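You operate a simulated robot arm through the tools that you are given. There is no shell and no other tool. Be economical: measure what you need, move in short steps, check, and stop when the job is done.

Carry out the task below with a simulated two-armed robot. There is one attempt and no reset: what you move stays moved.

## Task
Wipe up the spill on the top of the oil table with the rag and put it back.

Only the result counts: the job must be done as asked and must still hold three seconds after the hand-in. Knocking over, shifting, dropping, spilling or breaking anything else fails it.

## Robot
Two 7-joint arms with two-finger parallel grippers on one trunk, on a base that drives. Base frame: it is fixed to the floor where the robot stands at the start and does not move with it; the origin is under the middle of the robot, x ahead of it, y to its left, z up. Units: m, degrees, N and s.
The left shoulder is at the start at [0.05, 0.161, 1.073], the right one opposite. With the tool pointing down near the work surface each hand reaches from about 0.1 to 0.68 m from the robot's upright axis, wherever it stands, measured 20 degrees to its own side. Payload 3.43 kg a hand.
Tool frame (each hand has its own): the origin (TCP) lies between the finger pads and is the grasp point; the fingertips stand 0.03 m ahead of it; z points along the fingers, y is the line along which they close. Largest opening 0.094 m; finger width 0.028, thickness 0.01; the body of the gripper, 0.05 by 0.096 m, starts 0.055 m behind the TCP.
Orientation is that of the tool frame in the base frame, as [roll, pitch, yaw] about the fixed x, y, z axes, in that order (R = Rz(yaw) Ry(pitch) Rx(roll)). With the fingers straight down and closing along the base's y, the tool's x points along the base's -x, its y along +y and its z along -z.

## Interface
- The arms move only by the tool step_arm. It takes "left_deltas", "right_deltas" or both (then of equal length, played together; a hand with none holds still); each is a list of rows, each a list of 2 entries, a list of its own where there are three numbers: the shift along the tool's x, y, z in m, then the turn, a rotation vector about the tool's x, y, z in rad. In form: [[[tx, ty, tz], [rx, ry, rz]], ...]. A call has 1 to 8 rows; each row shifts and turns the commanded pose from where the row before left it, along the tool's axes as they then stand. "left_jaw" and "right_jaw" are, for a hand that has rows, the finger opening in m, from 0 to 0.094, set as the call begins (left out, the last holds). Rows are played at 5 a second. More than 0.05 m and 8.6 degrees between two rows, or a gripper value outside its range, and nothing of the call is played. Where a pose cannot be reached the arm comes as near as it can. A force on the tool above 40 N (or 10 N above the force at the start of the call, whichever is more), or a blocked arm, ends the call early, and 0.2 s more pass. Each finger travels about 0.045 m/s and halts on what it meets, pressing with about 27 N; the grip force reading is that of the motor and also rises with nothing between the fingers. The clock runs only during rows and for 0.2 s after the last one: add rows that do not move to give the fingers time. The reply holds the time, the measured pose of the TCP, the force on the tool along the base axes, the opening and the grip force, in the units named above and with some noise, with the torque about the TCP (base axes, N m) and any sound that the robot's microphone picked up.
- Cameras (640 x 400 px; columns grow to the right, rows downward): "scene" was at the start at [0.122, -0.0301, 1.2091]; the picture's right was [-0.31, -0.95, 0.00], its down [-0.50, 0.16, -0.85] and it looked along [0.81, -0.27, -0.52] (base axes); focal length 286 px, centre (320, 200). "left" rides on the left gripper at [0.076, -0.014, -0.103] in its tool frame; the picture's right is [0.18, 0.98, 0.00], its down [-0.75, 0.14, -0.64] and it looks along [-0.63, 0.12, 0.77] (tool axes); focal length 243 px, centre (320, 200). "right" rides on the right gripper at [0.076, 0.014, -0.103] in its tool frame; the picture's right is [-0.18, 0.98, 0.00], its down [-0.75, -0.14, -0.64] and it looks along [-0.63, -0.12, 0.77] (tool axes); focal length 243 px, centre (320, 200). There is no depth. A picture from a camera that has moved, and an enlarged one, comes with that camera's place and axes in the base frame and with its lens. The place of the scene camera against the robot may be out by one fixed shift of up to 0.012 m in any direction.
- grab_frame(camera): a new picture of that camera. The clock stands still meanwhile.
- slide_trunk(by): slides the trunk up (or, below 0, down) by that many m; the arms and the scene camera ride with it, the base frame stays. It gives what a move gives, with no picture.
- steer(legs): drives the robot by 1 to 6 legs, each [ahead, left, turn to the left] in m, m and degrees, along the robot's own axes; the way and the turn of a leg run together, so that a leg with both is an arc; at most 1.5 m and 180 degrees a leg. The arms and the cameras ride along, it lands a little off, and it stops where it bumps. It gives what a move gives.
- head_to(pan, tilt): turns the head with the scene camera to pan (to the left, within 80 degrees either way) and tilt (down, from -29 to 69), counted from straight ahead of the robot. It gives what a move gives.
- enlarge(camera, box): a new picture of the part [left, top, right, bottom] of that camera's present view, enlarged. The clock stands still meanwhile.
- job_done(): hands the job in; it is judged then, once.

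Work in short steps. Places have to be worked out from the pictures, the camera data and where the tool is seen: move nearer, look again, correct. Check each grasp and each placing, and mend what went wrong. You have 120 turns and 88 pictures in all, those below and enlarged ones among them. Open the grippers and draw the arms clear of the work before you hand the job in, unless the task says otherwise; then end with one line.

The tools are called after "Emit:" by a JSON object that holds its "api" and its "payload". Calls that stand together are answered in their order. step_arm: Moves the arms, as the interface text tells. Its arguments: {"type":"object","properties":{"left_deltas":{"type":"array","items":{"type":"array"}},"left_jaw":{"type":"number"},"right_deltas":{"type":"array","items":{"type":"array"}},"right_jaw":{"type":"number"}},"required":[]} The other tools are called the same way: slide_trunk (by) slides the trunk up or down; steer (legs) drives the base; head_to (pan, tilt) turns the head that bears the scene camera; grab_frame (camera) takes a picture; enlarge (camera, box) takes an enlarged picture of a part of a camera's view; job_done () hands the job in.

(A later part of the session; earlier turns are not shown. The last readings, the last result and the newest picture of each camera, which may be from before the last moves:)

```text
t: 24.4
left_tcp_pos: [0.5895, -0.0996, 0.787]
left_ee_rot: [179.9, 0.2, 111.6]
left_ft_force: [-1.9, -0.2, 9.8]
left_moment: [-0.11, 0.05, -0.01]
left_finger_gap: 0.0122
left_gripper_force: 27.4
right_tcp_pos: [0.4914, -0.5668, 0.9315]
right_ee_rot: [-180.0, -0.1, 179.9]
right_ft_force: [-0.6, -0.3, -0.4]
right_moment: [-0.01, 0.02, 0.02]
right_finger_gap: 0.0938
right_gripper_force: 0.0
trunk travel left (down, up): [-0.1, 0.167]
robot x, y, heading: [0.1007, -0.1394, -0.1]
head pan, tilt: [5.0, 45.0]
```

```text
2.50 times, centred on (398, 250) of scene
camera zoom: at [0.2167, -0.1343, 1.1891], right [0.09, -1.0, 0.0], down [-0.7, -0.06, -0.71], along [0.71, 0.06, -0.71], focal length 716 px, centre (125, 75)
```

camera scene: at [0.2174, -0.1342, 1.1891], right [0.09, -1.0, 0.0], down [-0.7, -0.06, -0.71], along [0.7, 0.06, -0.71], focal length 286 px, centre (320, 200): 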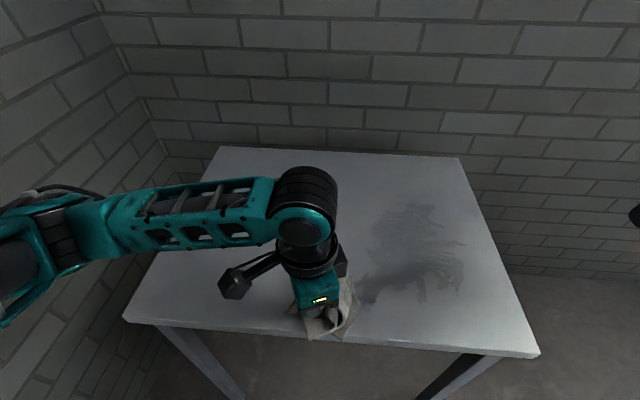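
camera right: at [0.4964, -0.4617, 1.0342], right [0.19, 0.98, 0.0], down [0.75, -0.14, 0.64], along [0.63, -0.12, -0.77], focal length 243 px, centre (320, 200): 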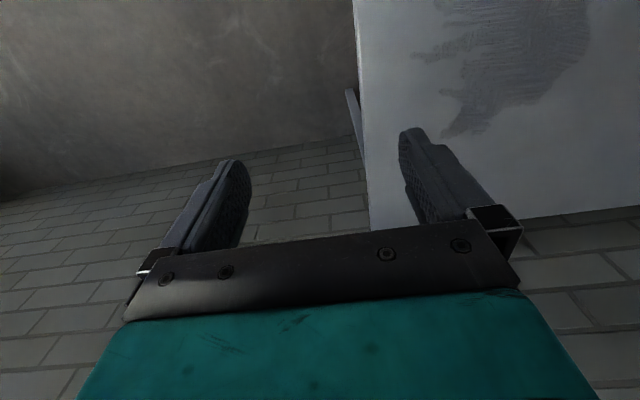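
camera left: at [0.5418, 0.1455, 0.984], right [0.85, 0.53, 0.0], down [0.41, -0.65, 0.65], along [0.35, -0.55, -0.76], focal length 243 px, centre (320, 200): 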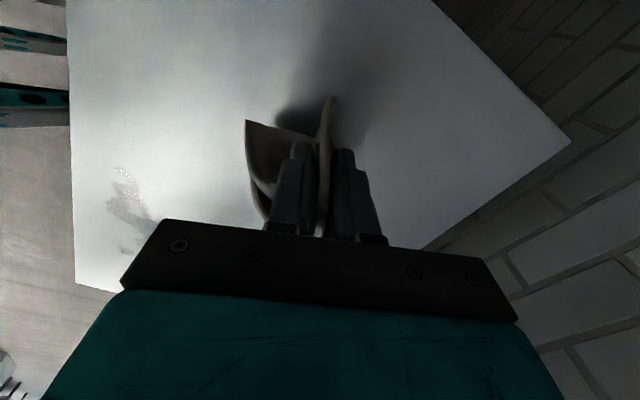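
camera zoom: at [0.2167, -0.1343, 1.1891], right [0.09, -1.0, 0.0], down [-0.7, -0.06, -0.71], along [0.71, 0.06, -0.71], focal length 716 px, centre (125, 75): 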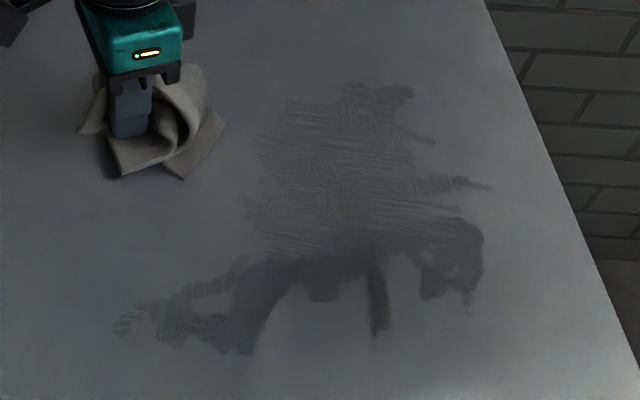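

That worked: one stroke turned the tendril under it into thin streaks, and the wiped middle is fading. Next lane: lift, return to the front at y ≈ -0.17, lower and sweep again.

Emit:
{"api": "step_arm", "payload": {"left_deltas": [[[0, 0, -0.05], [0, 0, 0]], [[0, 0, -0.05], [0, 0, 0]], [[0, -0.0387, 0], [0, 0, 0]], [[0, -0.0387, 0], [0, 0, 0]], [[0, -0.0387, 0], [0, 0, 0]], [[0, -0.0387, 0], [0, 0, 0]], [[0, -0.0387, 0], [0, 0, 0]]]}}

Emit:
{"api": "step_arm", "payload": {"left_deltas": [[[0, 0, 0.05], [0, 0, 0]], [[0, 0, 0.05], [0, 0, 0]], [[-0.011, 0.028, 0], [0, 0, 0]], [[-0.011, 0.028, 0], [0, 0, 0]], [[-0.011, 0.028, 0], [0, 0, 0]], [[-0.011, 0.028, 0], [0, 0, 0]], [[-0.011, 0.028, 0], [0, 0, 0]], [[-0.011, 0.028, 0], [0, 0, 0]]]}}

Emit:
{"api": "enlarge", "payload": {"camera": "scene", "box": [270, 170, 526, 330]}}

```text
t: 26.0
left_tcp_pos: [0.4079, -0.1712, 0.8873]
left_ee_rot: [179.9, 0.2, 111.9]
left_ft_force: [-0.8, -0.2, 0.0]
left_moment: [0.05, -0.02, 0.01]
left_finger_gap: 0.0122
left_gripper_force: 27.3
right_tcp_pos: [0.4923, -0.5663, 0.9306]
right_ee_rot: [180.0, 0.0, 179.8]
right_ft_force: [-0.6, 0.3, 0.2]
right_moment: [0.03, 0.0, -0.02]
right_finger_gap: 0.094
right_gripper_force: 0.0
trunk travel left (down, up): [-0.1, 0.167]
robot x, y, heading: [0.0976, -0.1361, -0.3]
head pan, tilt: [5.0, 45.0]
```

```text
t: 27.8
left_tcp_pos: [0.5913, -0.1712, 0.7875]
left_ee_rot: [179.9, 0.2, 111.7]
left_ft_force: [-0.4, 0.7, 3.4]
left_moment: [-0.04, 0.0, -0.02]
left_finger_gap: 0.0123
left_gripper_force: 26.8
right_tcp_pos: [0.491, -0.5663, 0.9318]
right_ee_rot: [-180.0, 0.0, 179.9]
right_ft_force: [0.3, -0.5, -0.9]
right_moment: [-0.02, 0.02, -0.01]
right_finger_gap: 0.0936
right_gripper_force: 0.0
trunk travel left (down, up): [-0.1, 0.167]
robot x, y, heading: [0.0993, -0.1371, -0.3]
head pan, tilt: [5.0, 45.0]
```

```text
2.50 times, centred on (398, 250) of scene
camera zoom: at [0.2172, -0.1342, 1.1891], right [0.09, -1.0, 0.0], down [-0.7, -0.06, -0.71], along [0.7, 0.06, -0.71], focal length 716 px, centre (125, 75)
```

zoom: 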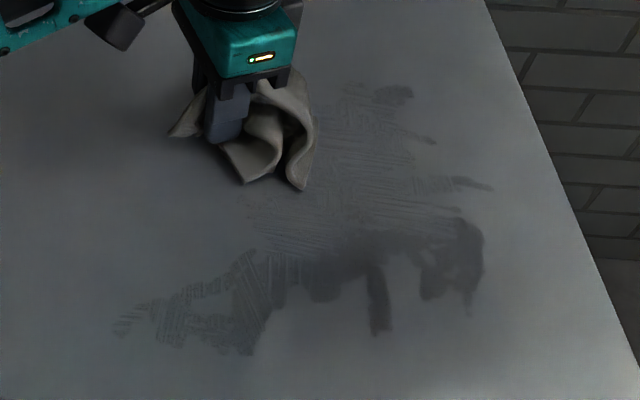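

Good progress. Next lane at y ≈ -0.235, pressing slightly more.

Emit:
{"api": "step_arm", "payload": {"left_deltas": [[[0, 0, -0.05], [0, 0, 0]], [[0, 0, -0.05], [0, 0, 0]], [[0.001, -0.0366, 0], [0, 0, 0]], [[0.001, -0.0366, 0], [0, 0, 0]], [[0.001, -0.0366, 0], [0, 0, 0]], [[0.001, -0.0366, 0], [0, 0, 0]], [[0, -0.0366, 0], [0, 0, 0]]]}}

Emit:
{"api": "step_arm", "payload": {"left_deltas": [[[0, 0, 0.05], [0, 0, 0]], [[0, 0, 0.05], [0, 0, 0]], [[-0.011, 0.028, 0.002], [0, 0, 0]], [[-0.011, 0.028, 0], [0, 0, 0]], [[-0.011, 0.028, 0], [0, 0, 0]], [[-0.011, 0.028, 0], [0, 0, 0]], [[-0.011, 0.028, 0], [0, 0, 0]], [[-0.011, 0.028, 0], [0, 0, 0]]]}}

Emit:
{"api": "step_arm", "payload": {"left_deltas": [[[0, 0, -0.05], [0, 0, 0]], [[0, 0, -0.05], [0, 0, 0]], [[0.001, -0.0366, 0], [0, 0, 0]], [[0.001, -0.0366, 0], [0, 0, 0]], [[0.001, -0.0366, 0], [0, 0, 0]], [[0.001, -0.0366, 0], [0, 0, 0]], [[0, -0.0366, 0], [0, 0, 0]]]}}

Emit:
{"api": "grab_frame", "payload": {"camera": "scene"}}

```text
t: 29.4
left_tcp_pos: [0.4191, -0.2362, 0.886]
left_ee_rot: [179.9, 0.3, 111.7]
left_ft_force: [-0.7, 0.4, -0.1]
left_moment: [0.01, -0.06, 0.01]
left_finger_gap: 0.0121
left_gripper_force: 27.0
right_tcp_pos: [0.4924, -0.5669, 0.9311]
right_ee_rot: [180.0, 0.1, 179.8]
right_ft_force: [0.9, 1.1, 0.6]
right_moment: [-0.01, 0.01, 0.06]
right_finger_gap: 0.0942
right_gripper_force: 0.1
trunk travel left (down, up): [-0.1, 0.167]
robot x, y, heading: [0.098, -0.1377, 0.0]
head pan, tilt: [5.0, 45.0]
```

```text
t: 31.2
left_tcp_pos: [0.6004, -0.2335, 0.7842]
left_ee_rot: [179.9, 0.3, 111.6]
left_ft_force: [-0.5, 0.4, 1.5]
left_moment: [-0.02, -0.02, -0.02]
left_finger_gap: 0.0119
left_gripper_force: 27.2
right_tcp_pos: [0.4916, -0.5682, 0.9328]
right_ee_rot: [-180.0, 0.0, 179.9]
right_ft_force: [0.4, -0.2, 0.1]
right_moment: [-0.01, 0.02, 0.01]
right_finger_gap: 0.094
right_gripper_force: 0.1
trunk travel left (down, up): [-0.1, 0.167]
robot x, y, heading: [0.0959, -0.1388, -0.0]
head pan, tilt: [5.0, 45.0]
```

```text
t: 32.8
left_tcp_pos: [0.4265, -0.2979, 0.8847]
left_ee_rot: [179.9, 0.2, 111.7]
left_ft_force: [0.0, -0.4, -0.8]
left_moment: [0.02, 0.01, 0.0]
left_finger_gap: 0.012
left_gripper_force: 26.8
right_tcp_pos: [0.4919, -0.5664, 0.9313]
right_ee_rot: [-180.0, 0.0, -180.0]
right_ft_force: [-1.0, -0.3, 0.1]
right_moment: [-0.01, 0.03, 0.0]
right_finger_gap: 0.0941
right_gripper_force: 0.1
trunk travel left (down, up): [-0.1, 0.167]
robot x, y, heading: [0.0983, -0.1415, 0.1]
head pan, tilt: [5.0, 45.0]
```

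```text
48 pictures are left
camera scene: at [0.2174, -0.1342, 1.1891], right [0.09, -1.0, 0.0], down [-0.7, -0.06, -0.71], along [0.7, 0.06, -0.71], focal length 286 px, centre (320, 200)
```

scene: 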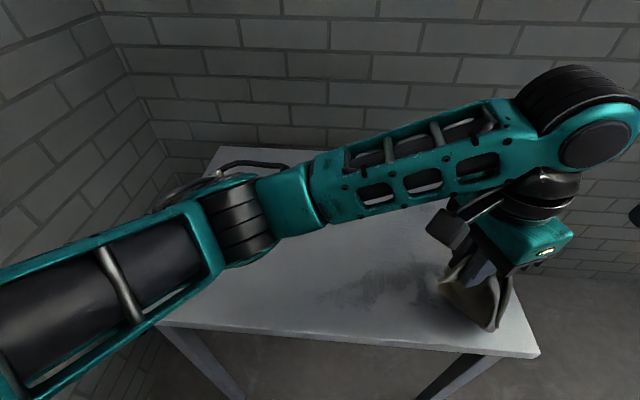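

Now the right-hand lane at y ≈ -0.30, then lifting off toward the back to look.

Emit:
{"api": "step_arm", "payload": {"left_deltas": [[[0, 0, 0.05], [0, 0, 0]], [[0, 0, 0.05], [0, 0, 0]], [[-0.011, 0.028, 0.003], [0, 0, 0]], [[-0.011, 0.028, 0], [0, 0, 0]], [[-0.011, 0.028, 0], [0, 0, 0]], [[-0.011, 0.028, 0], [0, 0, 0]], [[-0.011, 0.028, 0], [0, 0, 0]], [[-0.011, 0.028, 0], [0, 0, 0]]]}}

Emit:
{"api": "step_arm", "payload": {"left_deltas": [[[0, 0, -0.05], [0, 0, 0]], [[0, 0, -0.05], [0, 0, 0]], [[0.04, 0.015, 0], [0, 0, 0]], [[0.04, 0.015, 0], [0, 0, 0]], [[0.04, 0.015, 0], [0, 0, 0]], [[0.04, 0.015, 0], [0, 0, 0]], [[0.04, 0.015, 0], [0, 0, 0]]]}}

Emit:
{"api": "enlarge", "payload": {"camera": "scene", "box": [270, 170, 526, 330]}}

```text
t: 34.6
left_tcp_pos: [0.594, -0.2844, 0.7846]
left_ee_rot: [179.7, 0.3, 111.8]
left_ft_force: [0.4, 0.3, 2.3]
left_moment: [-0.06, -0.02, 0.0]
left_finger_gap: 0.0121
left_gripper_force: 26.9
left hand out of reach, approached as far as the arm can: row 7, 8
right_tcp_pos: [0.4924, -0.5675, 0.9313]
right_ee_rot: [180.0, 0.0, 179.9]
right_ft_force: [-0.3, -0.5, 0.3]
right_moment: [-0.01, -0.01, 0.01]
right_finger_gap: 0.094
right_gripper_force: 0.1
trunk travel left (down, up): [-0.1, 0.167]
robot x, y, heading: [0.096, -0.1412, -0.1]
head pan, tilt: [5.0, 45.0]
```

```text
t: 36.2
left_tcp_pos: [0.5897, -0.0693, 0.8868]
left_ee_rot: [179.8, 0.3, 111.7]
left_ft_force: [0.2, -0.2, -0.7]
left_moment: [-0.01, -0.02, 0.01]
left_finger_gap: 0.0118
left_gripper_force: 27.2
right_tcp_pos: [0.4926, -0.567, 0.931]
right_ee_rot: [-180.0, 0.0, 179.9]
right_ft_force: [-0.1, 0.6, -0.7]
right_moment: [-0.01, 0.04, -0.03]
right_finger_gap: 0.0939
right_gripper_force: 0.0
trunk travel left (down, up): [-0.1, 0.167]
robot x, y, heading: [0.0959, -0.1359, -0.1]
head pan, tilt: [5.0, 45.0]
```

```text
2.50 times, centred on (398, 250) of scene
camera zoom: at [0.2175, -0.1339, 1.1891], right [0.09, -1.0, 0.0], down [-0.7, -0.06, -0.71], along [0.7, 0.06, -0.71], focal length 716 px, centre (125, 75)
```

zoom: 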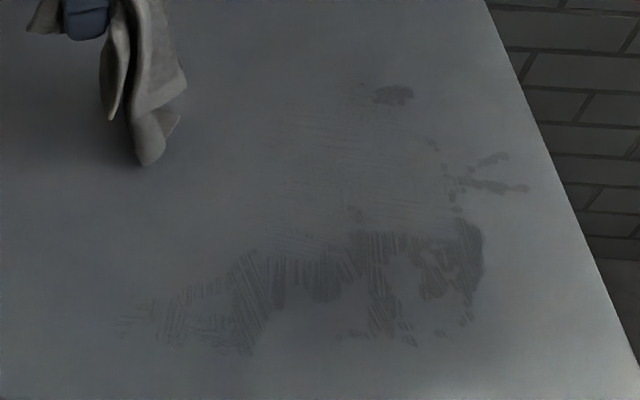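

Most of the film is gone; streaks remain near x 0.43–0.51 and a few spots at the right, (0.57, -0.39) and (0.65, -0.33). I'll now cross-stroke, pulling left, starting at the far right.

Emit:
{"api": "step_arm", "payload": {"left_deltas": [[[-0.039, -0.0245, 0], [0, 0, 0]], [[-0.039, -0.0245, 0], [0, 0, 0]], [[-0.039, -0.0245, 0], [0, 0, 0]], [[-0.039, -0.0245, 0], [0, 0, 0]], [[-0.039, -0.0245, 0], [0, 0, 0]], [[-0.039, -0.0245, 0], [0, 0, 0]], [[0, 0, 0.05], [0, 0, 0]], [[0, 0, 0.05], [0, 0, 0]]]}}

Emit:
{"api": "grab_frame", "payload": {"camera": "scene"}}

Emit:
{"api": "grab_frame", "payload": {"camera": "right"}}

```text
t: 38.0
left_tcp_pos: [0.5479, -0.3134, 0.7941]
left_ee_rot: [179.8, 0.3, 111.9]
left_ft_force: [-0.2, 0.3, 0.5]
left_moment: [0.0, -0.05, -0.02]
left_finger_gap: 0.012
left_gripper_force: 27.4
left hand out of reach, approached as far as the arm can: row 6, 8
right_tcp_pos: [0.4926, -0.5671, 0.9323]
right_ee_rot: [180.0, 0.0, 180.0]
right_ft_force: [-0.1, -0.5, 0.2]
right_moment: [0.0, -0.01, -0.02]
right_finger_gap: 0.0941
right_gripper_force: 0.0
trunk travel left (down, up): [-0.1, 0.167]
robot x, y, heading: [0.0987, -0.1357, -0.3]
head pan, tilt: [5.0, 45.0]
```

```text
46 pictures are left
camera scene: at [0.2174, -0.1341, 1.1891], right [0.09, -1.0, 0.0], down [-0.7, -0.06, -0.71], along [0.7, 0.06, -0.71], focal length 286 px, centre (320, 200)
```

scene: 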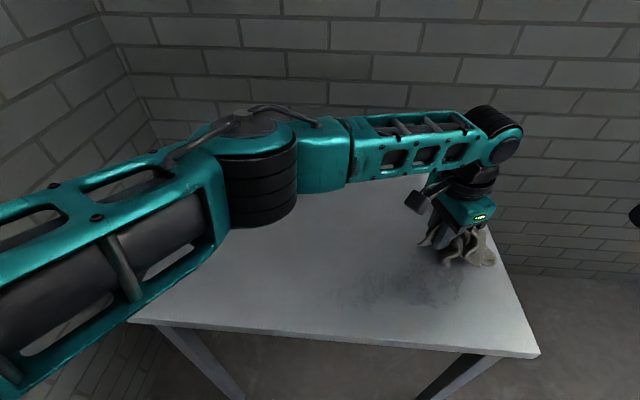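

```text
45 pictures are left
camera right: at [0.4165, -0.5519, 1.0345], right [0.18, 0.98, 0.0], down [0.75, -0.14, 0.64], along [0.63, -0.12, -0.77], focal length 243 px, centre (320, 200)
```

right: 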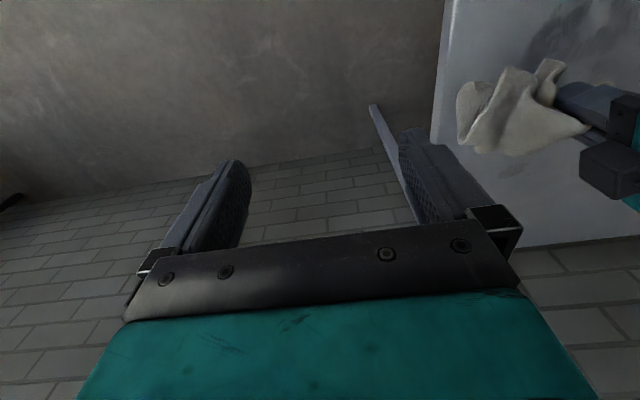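

The cloth covers the right-hand spots. I'll press and stroke toward the front, then pull left along x ≈ 0.46.

Emit:
{"api": "step_arm", "payload": {"left_deltas": [[[0.008, -0.018, 0.006], [0, 0, 0]], [[0.011, -0.028, 0.004], [0, 0, 0]], [[0.011, -0.028, 0], [0, 0, 0]], [[0.005, -0.014, 0], [0, 0, 0]], [[0.0326, 0.013, 0], [0, 0, 0]], [[0.0326, 0.013, 0], [0, 0, 0]], [[0.0326, 0.013, 0], [0, 0, 0]], [[0.0326, 0.013, 0], [0, 0, 0]]]}}

Emit:
{"api": "step_arm", "payload": {"left_deltas": [[[0.0326, 0.013, 0], [0, 0, 0]], [[0.0326, 0.013, 0], [0, 0, 0]], [[0.0326, 0.013, 0], [0, 0, 0]], [[0.0326, 0.013, 0], [0, 0, 0]], [[0, 0, -0.05], [0, 0, 0]], [[0, 0, -0.05], [0, 0, 0]], [[0.03, 0.03, 0], [0, 0, 0]]]}}

Emit:
{"api": "enlarge", "payload": {"camera": "scene", "box": [270, 170, 526, 330]}}

```text
t: 39.8
left_tcp_pos: [0.4545, -0.1729, 0.7843]
left_ee_rot: [179.9, 0.2, 111.6]
left_ft_force: [-0.2, 0.6, 1.2]
left_moment: [0.01, -0.06, 0.0]
left_finger_gap: 0.0118
left_gripper_force: 27.3
right_tcp_pos: [0.492, -0.5677, 0.932]
right_ee_rot: [180.0, 0.0, 179.9]
right_ft_force: [-0.1, 0.2, -0.4]
right_moment: [-0.03, -0.02, 0.03]
right_finger_gap: 0.0942
right_gripper_force: 0.0
trunk travel left (down, up): [-0.1, 0.167]
robot x, y, heading: [0.1015, -0.1423, 0.2]
head pan, tilt: [5.0, 45.0]
```

```text
t: 41.4
left_tcp_pos: [0.4676, 0.007, 0.8831]
left_ee_rot: [179.9, 0.2, 111.6]
left_ft_force: [-0.3, -0.1, 0.3]
left_moment: [0.05, -0.06, 0.0]
left_finger_gap: 0.0117
left_gripper_force: 27.3
right_tcp_pos: [0.4919, -0.567, 0.9316]
right_ee_rot: [179.9, 0.1, 179.8]
right_ft_force: [0.2, 0.3, 0.7]
right_moment: [0.02, 0.0, 0.01]
right_finger_gap: 0.094
right_gripper_force: 0.0
trunk travel left (down, up): [-0.1, 0.167]
robot x, y, heading: [0.0965, -0.1386, -0.1]
head pan, tilt: [5.0, 45.0]
```

```text
2.50 times, centred on (398, 250) of scene
camera zoom: at [0.2174, -0.1339, 1.189], right [0.09, -1.0, 0.0], down [-0.7, -0.06, -0.71], along [0.7, 0.06, -0.71], focal length 716 px, centre (125, 75)
```

zoom: 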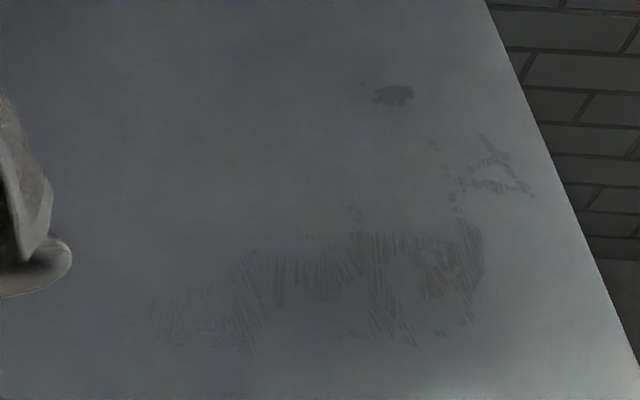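

Fading well. Next I'll treat the back spot (0.65, -0.33), then come forward along the right side and pull left again.

Emit:
{"api": "step_arm", "payload": {"left_deltas": [[[-0.043, 0.003, 0], [0, 0, 0]], [[-0.043, 0.003, 0], [0, 0, 0]], [[-0.043, 0.003, 0], [0, 0, 0]], [[-0.043, 0.003, 0], [0, 0, 0]], [[-0.043, 0.003, 0], [0, 0, 0]], [[-0.043, 0.003, 0], [0, 0, 0]], [[-0.043, 0.003, 0], [0, 0, 0]], [[0, 0, 0.05], [0, 0, 0]]]}}

Emit:
{"api": "step_arm", "payload": {"left_deltas": [[[0, 0, 0.051], [0, 0, 0]]]}}

Emit:
{"api": "grab_frame", "payload": {"camera": "scene"}}

```text
t: 43.2
left_tcp_pos: [0.6001, -0.2652, 0.8345]
left_ee_rot: [179.8, 0.3, 111.7]
left_ft_force: [0.2, -0.4, -0.3]
left_moment: [0.03, -0.04, 0.02]
left_finger_gap: 0.0118
left_gripper_force: 27.2
right_tcp_pos: [0.4916, -0.5673, 0.9312]
right_ee_rot: [180.0, 0.0, 180.0]
right_ft_force: [-0.4, -0.7, -0.2]
right_moment: [0.0, -0.01, -0.01]
right_finger_gap: 0.094
right_gripper_force: 0.0
trunk travel left (down, up): [-0.1, 0.167]
robot x, y, heading: [0.1017, -0.1415, -0.3]
head pan, tilt: [5.0, 45.0]
```

```text
refused: row 1 steps farther than a row can; nothing moved
```

```text
43 pictures are left
camera scene: at [0.2175, -0.1342, 1.1891], right [0.09, -1.0, 0.0], down [-0.7, -0.06, -0.71], along [0.7, 0.06, -0.71], focal length 286 px, centre (320, 200)
```

scene: 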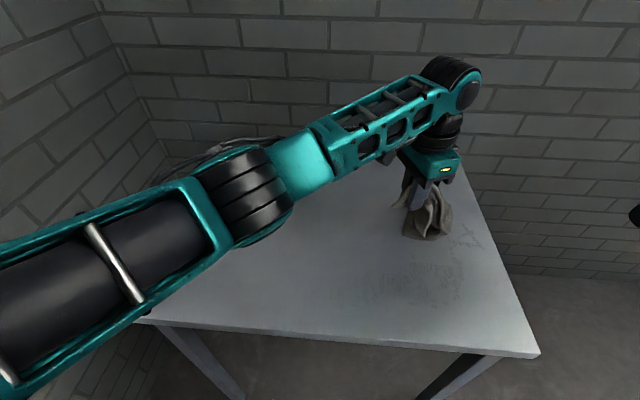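

Lower onto the back spot, then stroke forward along the right side and pull left.

Emit:
{"api": "step_arm", "payload": {"left_deltas": [[[0, 0, 0.05], [0, 0, 0]], [[0.02, 0.01, 0.002], [0, 0, 0]], [[-0.023, -0.0435, 0], [0, 0, 0]], [[-0.003, -0.0335, 0], [0, 0, 0]], [[0.002, -0.032, 0], [0, 0, 0]], [[0.011, -0.028, 0], [0, 0, 0]], [[0.0326, 0.013, 0], [0, 0, 0]], [[0.0326, 0.013, 0], [0, 0, 0]]]}}

Emit:
{"api": "step_arm", "payload": {"left_deltas": [[[0.0326, 0.013, 0], [0, 0, 0]], [[0.0326, 0.013, 0], [0, 0, 0]], [[0.0326, 0.013, 0], [0, 0, 0]], [[0.0326, 0.013, 0], [0, 0, 0]], [[0.0326, 0.013, 0], [0, 0, 0]], [[0, 0, -0.05], [0, 0, 0]], [[0, 0, -0.05], [0, 0, 0]], [[0.03, 0.03, 0], [0, 0, 0]]]}}

Emit:
{"api": "enlarge", "payload": {"camera": "scene", "box": [270, 170, 526, 330]}}

```text
t: 45.0
left_tcp_pos: [0.4778, -0.2369, 0.7834]
left_ee_rot: [179.9, 0.4, 111.5]
left_ft_force: [0.2, -3.0, 11.2]
left_moment: [-0.25, -0.08, 0.02]
left_finger_gap: 0.0118
left_gripper_force: 26.9
right_tcp_pos: [0.4921, -0.5672, 0.9328]
right_ee_rot: [-179.9, 0.0, 179.8]
right_ft_force: [-0.5, -0.7, -0.1]
right_moment: [0.0, 0.0, 0.01]
right_finger_gap: 0.0939
right_gripper_force: 0.2
trunk travel left (down, up): [-0.1, 0.167]
robot x, y, heading: [0.1012, -0.1426, -0.3]
head pan, tilt: [5.0, 45.0]
```

```text
t: 46.8
left_tcp_pos: [0.4954, -0.0192, 0.8809]
left_ee_rot: [179.9, 0.2, 111.6]
left_ft_force: [0.3, 0.3, 0.5]
left_moment: [0.0, -0.04, 0.04]
left_finger_gap: 0.0117
left_gripper_force: 26.7
right_tcp_pos: [0.4914, -0.5663, 0.9309]
right_ee_rot: [-180.0, 0.0, 180.0]
right_ft_force: [-0.2, -0.3, 0.4]
right_moment: [0.0, 0.01, -0.03]
right_finger_gap: 0.0941
right_gripper_force: 0.2
trunk travel left (down, up): [-0.1, 0.167]
robot x, y, heading: [0.1039, -0.1383, -0.0]
head pan, tilt: [5.0, 45.0]
```

```text
2.50 times, centred on (398, 250) of scene
camera zoom: at [0.2174, -0.1339, 1.189], right [0.09, -1.0, 0.0], down [-0.7, -0.06, -0.71], along [0.7, 0.06, -0.71], focal length 716 px, centre (125, 75)
```

zoom: 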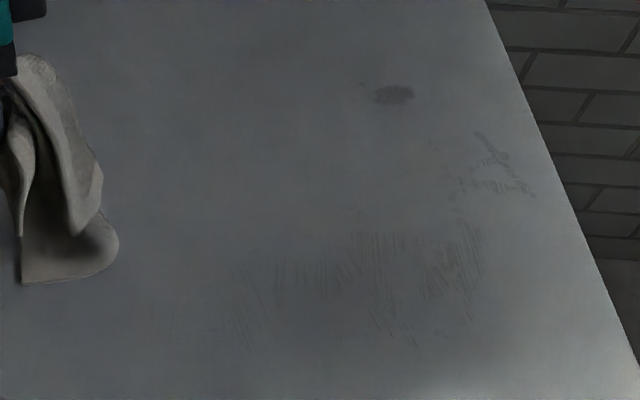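

Only the back spot (0.65, -0.33) is still untouched; it is at the edge of this arm's reach, and the rest is faint. I'll tilt the tool outward by about 17° to gain reach there.

Emit:
{"api": "step_arm", "payload": {"left_deltas": [[[-0.0395, 0, -0.01], [0, 0, 0]], [[-0.0395, 0, 0], [0, 0, 0]], [[-0.0395, 0, 0], [0, 0, 0]], [[-0.0395, 0, 0], [0, 0, 0]], [[-0.0395, 0, 0], [0, 0, 0]], [[-0.0395, 0, 0], [0, 0, 0]], [[0, 0, 0], [-0.077, -0.127, 0]], [[0, 0, 0], [-0.077, -0.127, 0]]]}}

Emit:
{"api": "step_arm", "payload": {"left_deltas": [[[-0.029, 0.0175, 0.0102], [0, 0, 0]], [[-0.029, 0.0175, 0.0102], [0, 0, 0]], [[0.0112, -0.0068, 0.043], [0, 0, 0]], [[0, 0, 0], [0, 0, 0]]]}}

Emit:
{"api": "grab_frame", "payload": {"camera": "scene"}}

```text
t: 48.6
left_tcp_pos: [0.583, -0.2396, 0.8917]
left_ee_rot: [170.8, 14.9, 110.4]
left_ft_force: [-0.1, 0.0, -0.3]
left_moment: [-0.02, 0.13, -0.04]
left_finger_gap: 0.0115
left_gripper_force: 27.2
right_tcp_pos: [0.4904, -0.5664, 0.9307]
right_ee_rot: [180.0, -0.1, 179.9]
right_ft_force: [0.4, -0.2, -0.2]
right_moment: [0.05, -0.02, 0.01]
right_finger_gap: 0.094
right_gripper_force: 0.1
trunk travel left (down, up): [-0.1, 0.167]
robot x, y, heading: [0.101, -0.1381, -0.2]
head pan, tilt: [5.0, 45.0]
```

```text
t: 49.6
left_tcp_pos: [0.6381, -0.284, 0.847]
left_ee_rot: [170.7, 14.7, 110.4]
left_ft_force: [-0.4, 0.4, -0.9]
left_moment: [-0.01, 0.08, -0.02]
left_finger_gap: 0.0114
left_gripper_force: 27.3
right_tcp_pos: [0.4914, -0.5664, 0.9314]
right_ee_rot: [-180.0, -0.2, 179.9]
right_ft_force: [0.1, -0.4, 0.7]
right_moment: [-0.01, -0.01, 0.0]
right_finger_gap: 0.0943
right_gripper_force: 0.0
trunk travel left (down, up): [-0.1, 0.167]
robot x, y, heading: [0.0958, -0.1409, -0.2]
head pan, tilt: [5.0, 45.0]
```

```text
41 pictures are left
camera scene: at [0.2176, -0.1341, 1.1891], right [0.09, -1.0, 0.0], down [-0.7, -0.06, -0.71], along [0.7, 0.06, -0.71], focal length 286 px, centre (320, 200)
```

scene: 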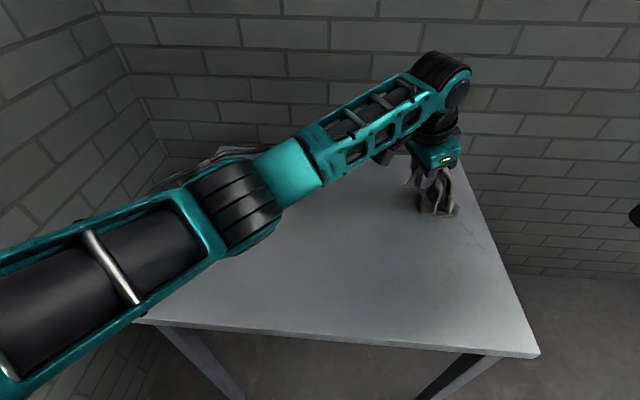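

The tilted tool reaches (0.638, -0.284) fine. I'll lower, then scrub over the back spot with short strokes and continue forward along the right side.

Emit:
{"api": "step_arm", "payload": {"left_deltas": [[[0.007, -0.0042, 0.0268], [0, 0, 0]], [[0.007, -0.0042, 0.0268], [0, 0, 0]], [[0.0318, 0.0135, -0.0061], [0, 0, 0]], [[0.0101, -0.0275, -0.007], [0, 0, 0]], [[-0.0318, -0.0135, 0.0061], [0, 0, 0]], [[-0.0101, 0.0275, 0.007], [0, 0, 0]], [[0.0101, -0.0275, -0.007], [0, 0, 0]], [[0, 0, 0], [0, 0, 0]]]}}

Emit:
{"api": "grab_frame", "payload": {"camera": "scene"}}

```text
t: 51.4
left_tcp_pos: [0.6112, -0.284, 0.7918]
left_ee_rot: [170.8, 14.9, 110.5]
left_ft_force: [0.1, 0.5, 0.0]
left_moment: [-0.04, 0.16, -0.01]
left_finger_gap: 0.0115
left_gripper_force: 27.4
right_tcp_pos: [0.4921, -0.567, 0.9311]
right_ee_rot: [-179.9, -0.1, 179.8]
right_ft_force: [0.5, -0.1, -0.1]
right_moment: [-0.01, -0.02, 0.01]
right_finger_gap: 0.094
right_gripper_force: 0.1
trunk travel left (down, up): [-0.1, 0.167]
robot x, y, heading: [0.1017, -0.1381, -0.1]
head pan, tilt: [5.0, 45.0]
```

```text
40 pictures are left
camera scene: at [0.2175, -0.1342, 1.1891], right [0.09, -1.0, 0.0], down [-0.7, -0.06, -0.71], along [0.7, 0.06, -0.71], focal length 286 px, centre (320, 200)
```

scene: 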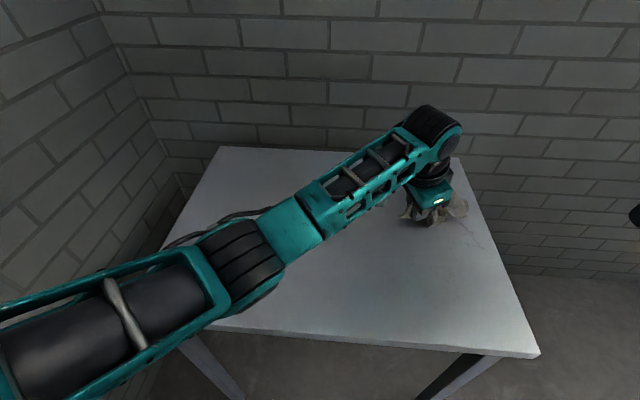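

Press a bit more, and scrub again out and back along the right side.

Emit:
{"api": "step_arm", "payload": {"left_deltas": [[[0.0015, -0.0009, 0.0057], [0, 0, 0]], [[-0.0101, 0.0275, 0.007], [0, 0, 0]], [[-0.023, -0.0096, 0.0044], [0, 0, 0]], [[0.0101, -0.0275, -0.007], [0, 0, 0]], [[0.0101, -0.0275, -0.007], [0, 0, 0]], [[0.0101, -0.0275, -0.007], [0, 0, 0]], [[0.0101, -0.0275, -0.007], [0, 0, 0]], [[0.0101, -0.0275, -0.007], [0, 0, 0]]]}}

Emit:
{"api": "step_arm", "payload": {"left_deltas": [[[0.0318, 0.0135, -0.0061], [0, 0, 0]], [[0.0318, 0.0135, -0.0061], [0, 0, 0]], [[0.0318, 0.0135, -0.0061], [0, 0, 0]], [[0.0318, 0.0135, -0.0061], [0, 0, 0]], [[0.0318, 0.0135, -0.0061], [0, 0, 0]], [[0.0318, 0.0135, -0.0061], [0, 0, 0]], [[-0.01, 0.006, -0.045], [0, 0, 0]], [[-0.01, 0.006, -0.045], [0, 0, 0]]]}}

Emit:
{"api": "step_arm", "payload": {"left_deltas": [[[0.0318, 0.0135, -0.0061], [0, 0, 0]], [[0.0318, 0.0135, -0.0061], [0, 0, 0]]]}}

Emit:
{"api": "enlarge", "payload": {"camera": "scene", "box": [270, 170, 526, 330]}}

```text
t: 53.2
left_tcp_pos: [0.4893, -0.3086, 0.7847]
left_ee_rot: [170.8, 14.6, 110.5]
left_ft_force: [-0.1, -0.8, -0.4]
left_moment: [-0.01, 0.11, -0.01]
left_finger_gap: 0.0117
left_gripper_force: 26.4
right_tcp_pos: [0.4916, -0.5673, 0.9299]
right_ee_rot: [179.9, 0.0, 179.9]
right_ft_force: [-0.3, -0.9, -0.2]
right_moment: [-0.01, -0.01, -0.04]
right_finger_gap: 0.094
right_gripper_force: 0.2
trunk travel left (down, up): [-0.1, 0.167]
robot x, y, heading: [0.1001, -0.1407, -0.1]
head pan, tilt: [5.0, 45.0]
```

```text
t: 55.0
left_tcp_pos: [0.4878, -0.0962, 0.8773]
left_ee_rot: [170.8, 14.7, 110.5]
left_ft_force: [1.1, -0.1, -0.3]
left_moment: [-0.01, 0.08, 0.02]
left_finger_gap: 0.0115
left_gripper_force: 26.9
right_tcp_pos: [0.4929, -0.567, 0.9312]
right_ee_rot: [179.9, -0.1, 179.9]
right_ft_force: [-0.1, 0.8, 1.4]
right_moment: [0.01, 0.02, -0.02]
right_finger_gap: 0.0942
right_gripper_force: 0.1
trunk travel left (down, up): [-0.1, 0.167]
robot x, y, heading: [0.1006, -0.1376, -0.1]
head pan, tilt: [5.0, 45.0]
```

```text
t: 55.6
left_tcp_pos: [0.4871, -0.0259, 0.876]
left_ee_rot: [170.8, 14.8, 110.5]
left_ft_force: [-0.1, 0.2, 0.1]
left_moment: [-0.04, 0.11, -0.02]
left_finger_gap: 0.0114
left_gripper_force: 27.0
right_tcp_pos: [0.492, -0.5675, 0.9309]
right_ee_rot: [-180.0, 0.0, 179.9]
right_ft_force: [0.7, 0.5, -0.1]
right_moment: [0.04, 0.02, -0.04]
right_finger_gap: 0.0938
right_gripper_force: 0.0
trunk travel left (down, up): [-0.1, 0.167]
robot x, y, heading: [0.0981, -0.1376, -0.1]
head pan, tilt: [5.0, 45.0]
```

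```text
2.50 times, centred on (398, 250) of scene
camera zoom: at [0.2174, -0.1339, 1.1891], right [0.09, -1.0, 0.0], down [-0.7, -0.06, -0.71], along [0.7, 0.06, -0.71], focal length 716 px, centre (125, 75)
```

zoom: 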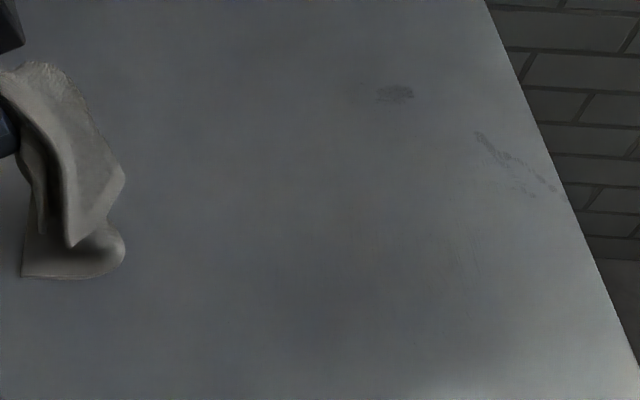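

The main area is clean now. There remain a faint spot at (0.65, -0.33) and a faint streak near the right edge around (0.57, -0.42). I'll tilt a bit further and reach out there.

Emit:
{"api": "step_arm", "payload": {"left_deltas": [[[-0.0435, -0.0058, 0.0104], [0, 0, 0]], [[-0.0435, -0.0058, 0.0104], [0, 0, 0]], [[-0.0435, -0.0058, 0.0104], [0, 0, 0]], [[-0.0435, -0.0058, 0.0104], [0, 0, 0]], [[-0.0435, -0.0058, 0.0104], [0, 0, 0]], [[-0.0435, -0.0058, 0.0104], [0, 0, 0]], [[-0.0435, -0.0058, 0.0104], [0, 0, 0]], [[0, 0, 0], [-0.077, -0.127, 0]]]}}

Emit:
{"api": "step_arm", "payload": {"left_deltas": [[[-0.0352, -0.016, 0.0103], [0, 0, 0]], [[0.0165, -0.01, 0.0406], [0, 0, 0]], [[0.0147, -0.009, 0.0361], [0, 0, 0]], [[0, 0, 0], [0, 0, 0]]]}}

Emit:
{"api": "grab_frame", "payload": {"camera": "scene"}}

Emit:
{"api": "grab_frame", "payload": {"camera": "right"}}

```text
t: 57.4
left_tcp_pos: [0.5705, -0.3319, 0.8779]
left_ee_rot: [165.8, 21.9, 108.9]
left_ft_force: [-0.1, -0.2, -1.2]
left_moment: [-0.01, 0.13, -0.02]
left_finger_gap: 0.0111
left_gripper_force: 27.2
right_tcp_pos: [0.4912, -0.5652, 0.9304]
right_ee_rot: [180.0, 0.0, -179.9]
right_ft_force: [0.5, 0.3, -0.2]
right_moment: [0.02, -0.02, 0.0]
right_finger_gap: 0.0938
right_gripper_force: 0.1
trunk travel left (down, up): [-0.1, 0.167]
robot x, y, heading: [0.1002, -0.1378, 0.1]
head pan, tilt: [5.0, 45.0]
```

```text
t: 58.4
left_tcp_pos: [0.5705, -0.3722, 0.7944]
left_ee_rot: [165.8, 21.9, 108.8]
left_ft_force: [0.6, 0.5, 0.6]
left_moment: [-0.02, 0.1, -0.05]
left_finger_gap: 0.0111
left_gripper_force: 27.0
right_tcp_pos: [0.4914, -0.5676, 0.9313]
right_ee_rot: [180.0, 0.0, 179.9]
right_ft_force: [0.0, 0.4, 0.4]
right_moment: [-0.02, -0.02, -0.03]
right_finger_gap: 0.094
right_gripper_force: 0.1
trunk travel left (down, up): [-0.1, 0.167]
robot x, y, heading: [0.1015, -0.1373, 0.1]
head pan, tilt: [5.0, 45.0]
```

```text
38 pictures are left
camera scene: at [0.2175, -0.1342, 1.1891], right [0.09, -1.0, 0.0], down [-0.7, -0.06, -0.71], along [0.7, 0.06, -0.71], focal length 286 px, centre (320, 200)
```

scene: 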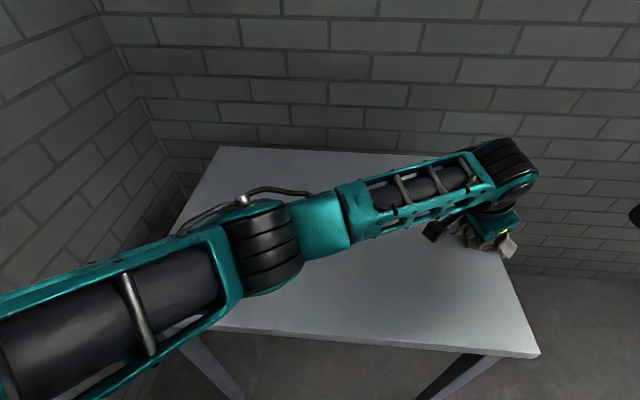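

```text
37 pictures are left
camera right: at [0.4165, -0.552, 1.0344], right [0.18, 0.98, 0.0], down [0.75, -0.14, 0.64], along [0.63, -0.12, -0.77], focal length 243 px, centre (320, 200)
```

right: 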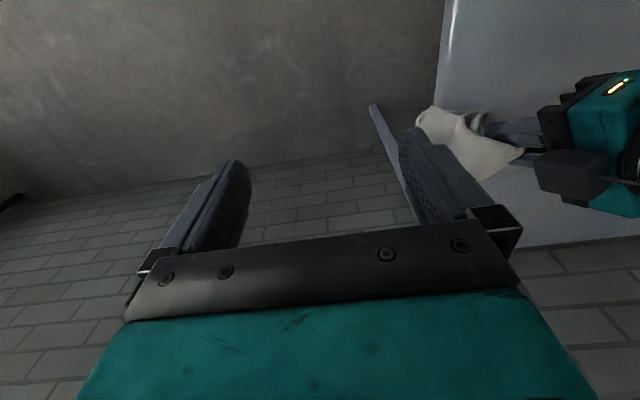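

The cloth lies over the right edge streak. I'll press and pull inward, then go back over the back spot.

Emit:
{"api": "step_arm", "payload": {"left_deltas": [[[0.0022, -0.0014, 0.0054], [0, 0, 0]], [[0.0308, 0.0141, -0.009], [0, 0, 0]], [[0.0308, 0.0141, -0.009], [0, 0, 0]], [[-0.009, 0.0268, 0.0103], [0, 0, 0]], [[-0.009, 0.0268, 0.0103], [0, 0, 0]], [[-0.009, 0.0268, 0.0103], [0, 0, 0]], [[-0.0088, -0.004, 0.0026], [0, 0, 0]], [[0, 0, 0], [0, 0, 0]]]}}

Emit:
{"api": "grab_frame", "payload": {"camera": "scene"}}

```text
t: 60.2
left_tcp_pos: [0.6619, -0.3108, 0.7883]
left_ee_rot: [166.0, 21.9, 108.9]
left_ft_force: [-0.1, -0.1, 0.4]
left_moment: [0.0, 0.12, -0.02]
left_finger_gap: 0.0114
left_gripper_force: 27.0
right_tcp_pos: [0.4926, -0.566, 0.9306]
right_ee_rot: [-180.0, 0.0, 180.0]
right_ft_force: [-0.8, -0.7, 0.6]
right_moment: [-0.02, 0.01, -0.02]
right_finger_gap: 0.0941
right_gripper_force: 0.0
trunk travel left (down, up): [-0.1, 0.167]
robot x, y, heading: [0.0996, -0.1403, -0.2]
head pan, tilt: [5.0, 45.0]
```

```text
36 pictures are left
camera scene: at [0.2175, -0.1341, 1.1891], right [0.09, -1.0, 0.0], down [-0.7, -0.06, -0.71], along [0.7, 0.06, -0.71], focal length 286 px, centre (320, 200)
```

scene: 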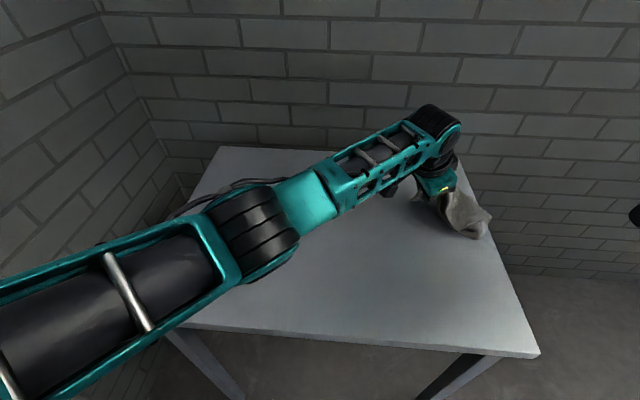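

The arm now reaches right over the back spot. I'll press and scrub there.

Emit:
{"api": "step_arm", "payload": {"left_deltas": [[[0.0017, -0.001, 0.0042], [0, 0, 0]], [[0.009, -0.0268, -0.0103], [0, 0, 0]], [[0.0308, 0.0141, -0.009], [0, 0, 0]], [[-0.009, 0.0268, 0.0103], [0, 0, 0]], [[-0.0308, -0.0141, 0.009], [0, 0, 0]], [[0.0308, 0.0141, -0.009], [0, 0, 0]], [[0.0308, 0.0141, -0.009], [0, 0, 0]], [[0.009, -0.0268, -0.0103], [0, 0, 0]]]}}

Emit:
{"api": "step_arm", "payload": {"left_deltas": [[[-0.0308, -0.0141, 0.009], [0, 0, 0]], [[0.009, -0.0268, -0.0103], [0, 0, 0]], [[0.0308, 0.0141, -0.009], [0, 0, 0]], [[0.0308, 0.0141, -0.009], [0, 0, 0]], [[-0.0165, 0.01, -0.0406], [0, 0, 0]], [[-0.0165, 0.01, -0.0406], [0, 0, 0]], [[0.0308, 0.0141, -0.009], [0, 0, 0]], [[0.0308, 0.0141, -0.009], [0, 0, 0]]]}}

Emit:
{"api": "step_arm", "payload": {"left_deltas": [[[0.0308, 0.0141, -0.009], [0, 0, 0]], [[0.0308, 0.0141, -0.009], [0, 0, 0]], [[0.0308, 0.0141, -0.009], [0, 0, 0]]]}}

Emit:
{"api": "enlarge", "payload": {"camera": "scene", "box": [270, 170, 526, 330]}}

Emit:
{"api": "grab_frame", "payload": {"camera": "scene"}}

```text
t: 62.0
left_tcp_pos: [0.6321, -0.2396, 0.7835]
left_ee_rot: [165.9, 21.9, 109.1]
left_ft_force: [0.2, -0.2, -0.2]
left_moment: [-0.02, 0.09, -0.03]
left_finger_gap: 0.0114
left_gripper_force: 27.1
right_tcp_pos: [0.4914, -0.5681, 0.9308]
right_ee_rot: [180.0, -0.1, 179.9]
right_ft_force: [-0.2, 0.1, -0.8]
right_moment: [0.03, 0.01, 0.0]
right_finger_gap: 0.094
right_gripper_force: 0.0
trunk travel left (down, up): [-0.1, 0.167]
robot x, y, heading: [0.0983, -0.137, -0.1]
head pan, tilt: [5.0, 45.0]
```

```text
t: 63.8
left_tcp_pos: [0.6015, -0.1356, 0.8733]
left_ee_rot: [166.0, 21.9, 108.9]
left_ft_force: [-0.2, 0.1, -1.0]
left_moment: [-0.04, 0.09, 0.0]
left_finger_gap: 0.0113
left_gripper_force: 26.9
right_tcp_pos: [0.4922, -0.5666, 0.9325]
right_ee_rot: [180.0, 0.1, 179.9]
right_ft_force: [-0.1, -1.1, 0.2]
right_moment: [-0.01, -0.01, -0.02]
right_finger_gap: 0.0941
right_gripper_force: 0.1
trunk travel left (down, up): [-0.1, 0.167]
robot x, y, heading: [0.0988, -0.1397, 0.1]
head pan, tilt: [5.0, 45.0]
```

```text
t: 64.6
left_tcp_pos: [0.6019, -0.0306, 0.8707]
left_ee_rot: [165.8, 21.9, 109.0]
left_ft_force: [1.0, -0.3, 0.1]
left_moment: [0.0, 0.11, -0.05]
left_finger_gap: 0.0111
left_gripper_force: 27.5
right_tcp_pos: [0.4912, -0.5664, 0.9304]
right_ee_rot: [179.9, 0.0, 179.8]
right_ft_force: [-0.3, 0.0, 0.1]
right_moment: [-0.04, 0.0, 0.02]
right_finger_gap: 0.0941
right_gripper_force: 0.1
trunk travel left (down, up): [-0.1, 0.167]
robot x, y, heading: [0.1012, -0.1402, -0.2]
head pan, tilt: [5.0, 45.0]
```

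```text
2.50 times, centred on (398, 250) of scene
camera zoom: at [0.2175, -0.134, 1.1891], right [0.09, -1.0, 0.0], down [-0.7, -0.06, -0.71], along [0.7, 0.06, -0.71], focal length 716 px, centre (125, 75)
```

zoom: 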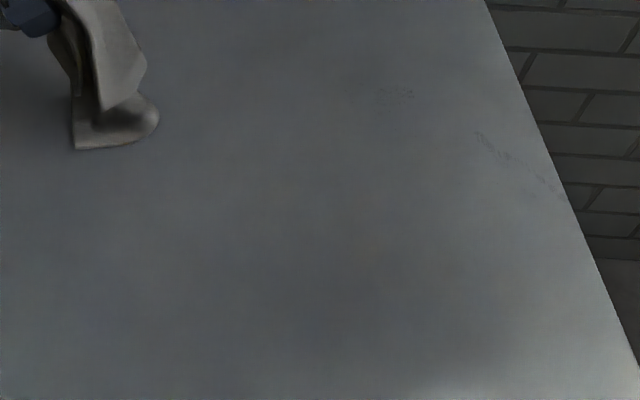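

```text
34 pictures are left
camera scene: at [0.2175, -0.134, 1.1891], right [0.09, -1.0, 0.0], down [-0.7, -0.06, -0.71], along [0.7, 0.06, -0.71], focal length 286 px, centre (320, 200)
```

scene: 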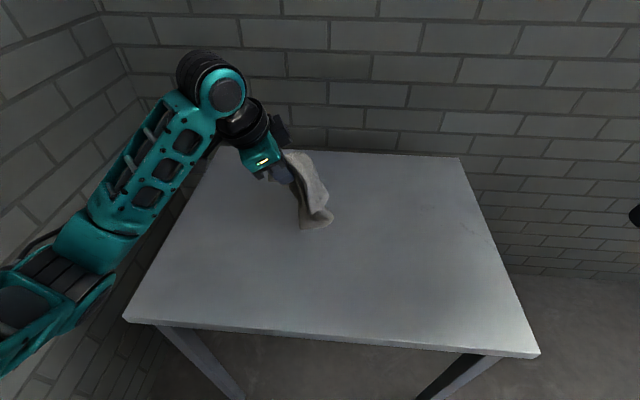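

Nearly clean; only traces remain at the two spots. One more pass over the right streak and the back spot.

Emit:
{"api": "step_arm", "payload": {"left_deltas": [[[-0.0412, -0.0234, 0.011], [0, 0, 0]], [[-0.0412, -0.0234, 0.011], [0, 0, 0]], [[-0.0412, -0.0234, 0.011], [0, 0, 0]], [[-0.0412, -0.0234, 0.011], [0, 0, 0]], [[-0.0412, -0.0234, 0.011], [0, 0, 0]], [[-0.0412, -0.0234, 0.011], [0, 0, 0]], [[-0.0412, -0.0234, 0.011], [0, 0, 0]], [[0.0165, -0.01, 0.0406], [0, 0, 0]]]}}

Emit:
{"api": "step_arm", "payload": {"left_deltas": [[[0.0151, -0.0092, 0.037], [0, 0, 0]], [[-0.009, 0.0268, 0.0103], [0, 0, 0]], [[0.009, -0.0268, -0.0103], [0, 0, 0]], [[0.0308, 0.0141, -0.009], [0, 0, 0]], [[-0.009, 0.0268, 0.0103], [0, 0, 0]], [[-0.0264, -0.012, 0.0077], [0, 0, 0]], [[0.0308, 0.0141, -0.009], [0, 0, 0]], [[0.0308, 0.0141, -0.009], [0, 0, 0]]]}}

Emit:
{"api": "step_arm", "payload": {"left_deltas": [[[-0.009, 0.0268, 0.0103], [0, 0, 0]], [[-0.009, 0.0268, 0.0103], [0, 0, 0]], [[-0.0264, -0.012, 0.0077], [0, 0, 0]], [[0.0308, 0.0141, -0.009], [0, 0, 0]], [[0.009, -0.0268, -0.0103], [0, 0, 0]], [[-0.0264, -0.012, 0.0077], [0, 0, 0]], [[0.0308, 0.0141, -0.009], [0, 0, 0]], [[0.0308, 0.0141, -0.009], [0, 0, 0]]]}}

Emit:
{"api": "step_arm", "payload": {"left_deltas": [[[-0.0165, 0.01, -0.0406], [0, 0, 0]], [[-0.0165, 0.01, -0.0406], [0, 0, 0]], [[0.0308, 0.0141, -0.009], [0, 0, 0]], [[0.0308, 0.0141, -0.009], [0, 0, 0]], [[0.0308, 0.0141, -0.009], [0, 0, 0]], [[0.0308, 0.0141, -0.009], [0, 0, 0]]]}}

Emit:
{"api": "enlarge", "payload": {"camera": "scene", "box": [270, 170, 526, 330]}}

```text
t: 66.4
left_tcp_pos: [0.5701, -0.37, 0.8289]
left_ee_rot: [165.9, 21.8, 109.1]
left_ft_force: [0.0, -0.4, -0.8]
left_moment: [0.01, 0.06, -0.02]
left_finger_gap: 0.0112
left_gripper_force: 27.1
right_tcp_pos: [0.4923, -0.5668, 0.9313]
right_ee_rot: [180.0, 0.0, 179.9]
right_ft_force: [-0.1, 0.5, 0.1]
right_moment: [0.03, 0.0, 0.0]
right_finger_gap: 0.0938
right_gripper_force: 0.1
trunk travel left (down, up): [-0.1, 0.167]
robot x, y, heading: [0.0988, -0.1392, -0.1]
head pan, tilt: [5.0, 45.0]
```

```text
t: 68.2
left_tcp_pos: [0.6034, -0.2889, 0.7854]
left_ee_rot: [166.0, 21.9, 108.9]
left_ft_force: [0.3, -0.6, 0.5]
left_moment: [-0.02, 0.09, -0.04]
left_finger_gap: 0.0109
left_gripper_force: 26.9
left hand out of reach, approached as far as the arm can: row 2
right_tcp_pos: [0.4928, -0.5669, 0.9303]
right_ee_rot: [-180.0, 0.1, 179.8]
right_ft_force: [-1.0, 1.5, 1.5]
right_moment: [-0.02, 0.01, 0.01]
right_finger_gap: 0.0939
right_gripper_force: 0.1
trunk travel left (down, up): [-0.1, 0.167]
robot x, y, heading: [0.0991, -0.1389, -0.2]
head pan, tilt: [5.0, 45.0]
```

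```text
t: 70.0
left_tcp_pos: [0.6334, -0.2437, 0.785]
left_ee_rot: [165.9, 21.9, 108.9]
left_ft_force: [-0.4, -0.1, -0.6]
left_moment: [0.0, 0.1, -0.02]
left_finger_gap: 0.011
left_gripper_force: 27.3
right_tcp_pos: [0.4923, -0.5666, 0.9312]
right_ee_rot: [180.0, -0.1, 179.9]
right_ft_force: [-0.9, 0.9, -0.3]
right_moment: [0.0, -0.03, 0.02]
right_finger_gap: 0.094
right_gripper_force: 0.1
trunk travel left (down, up): [-0.1, 0.167]
robot x, y, heading: [0.0955, -0.1409, -0.1]
head pan, tilt: [5.0, 45.0]
```

```text
t: 71.4
left_tcp_pos: [0.6341, -0.1051, 0.8726]
left_ee_rot: [166.0, 21.9, 108.9]
left_ft_force: [0.1, -0.2, -0.6]
left_moment: [-0.01, 0.08, -0.05]
left_finger_gap: 0.0107
left_gripper_force: 27.1
right_tcp_pos: [0.4928, -0.5666, 0.9305]
right_ee_rot: [180.0, 0.0, 179.9]
right_ft_force: [0.3, -0.5, -0.2]
right_moment: [0.01, -0.01, 0.0]
right_finger_gap: 0.094
right_gripper_force: 0.0
trunk travel left (down, up): [-0.1, 0.167]
robot x, y, heading: [0.1018, -0.1404, -0.2]
head pan, tilt: [5.0, 45.0]
```

```text
2.50 times, centred on (398, 250) of scene
camera zoom: at [0.2175, -0.1339, 1.1891], right [0.09, -1.0, 0.0], down [-0.7, -0.06, -0.71], along [0.7, 0.06, -0.71], focal length 716 px, centre (125, 75)
```

zoom: 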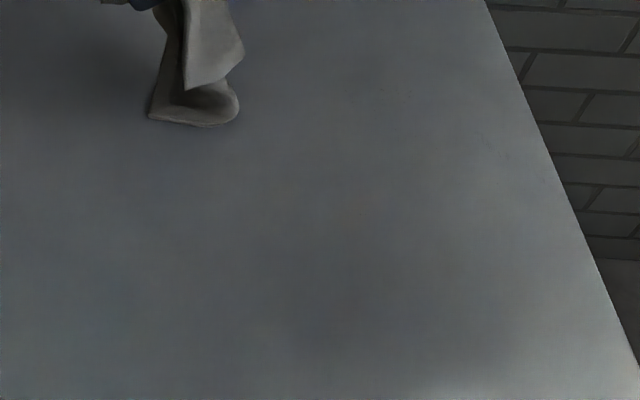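

The table looks clean. Now I'll bring the tool upright again and place the rag back: approach from (0.67, -0.05) and draw toward (0.637, 0.066) while lowering, so that the body lays out toward -y as it was.

Emit:
{"api": "step_arm", "payload": {"left_deltas": [[[0, 0, 0], [0.077, 0.127, 0]], [[0, 0, 0], [0.077, 0.127, 0]], [[0, 0, 0], [0.077, 0.127, 0]], [[0.019, 0.027, 0], [0, 0, 0]], [[0.019, 0.027, 0], [0, 0, 0]], [[0, 0, 0], [0, 0, 0]]]}}

Emit:
{"api": "grab_frame", "payload": {"camera": "scene"}}

Emit:
{"api": "grab_frame", "payload": {"camera": "left"}}

```text
t: 72.8
left_tcp_pos: [0.6693, -0.0488, 0.8742]
left_ee_rot: [179.9, 0.4, 111.8]
left_ft_force: [0.0, -0.5, 0.1]
left_moment: [0.03, -0.11, 0.03]
left_finger_gap: 0.0109
left_gripper_force: 26.7
right_tcp_pos: [0.492, -0.5676, 0.9306]
right_ee_rot: [179.9, 0.0, 179.9]
right_ft_force: [-0.4, -0.2, 0.9]
right_moment: [0.0, 0.04, 0.01]
right_finger_gap: 0.0943
right_gripper_force: 0.2
trunk travel left (down, up): [-0.1, 0.167]
robot x, y, heading: [0.101, -0.1381, -0.0]
head pan, tilt: [5.0, 45.0]
```

```text
32 pictures are left
camera scene: at [0.2175, -0.1342, 1.1891], right [0.09, -1.0, 0.0], down [-0.7, -0.06, -0.71], along [0.7, 0.06, -0.71], focal length 286 px, centre (320, 200)
```

scene: 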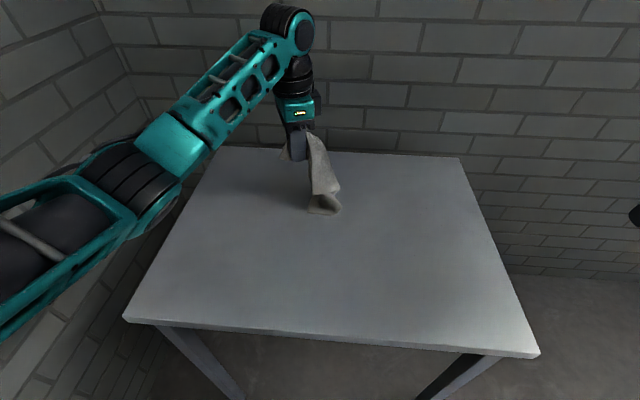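

```text
31 pictures are left
camera left: at [0.6291, 0.0178, 0.9756], right [0.85, 0.53, 0.0], down [0.41, -0.65, 0.65], along [0.35, -0.55, -0.76], focal length 243 px, centre (320, 200)
```

left: 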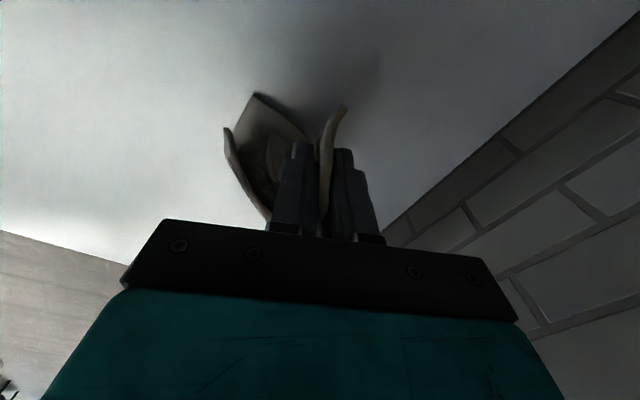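

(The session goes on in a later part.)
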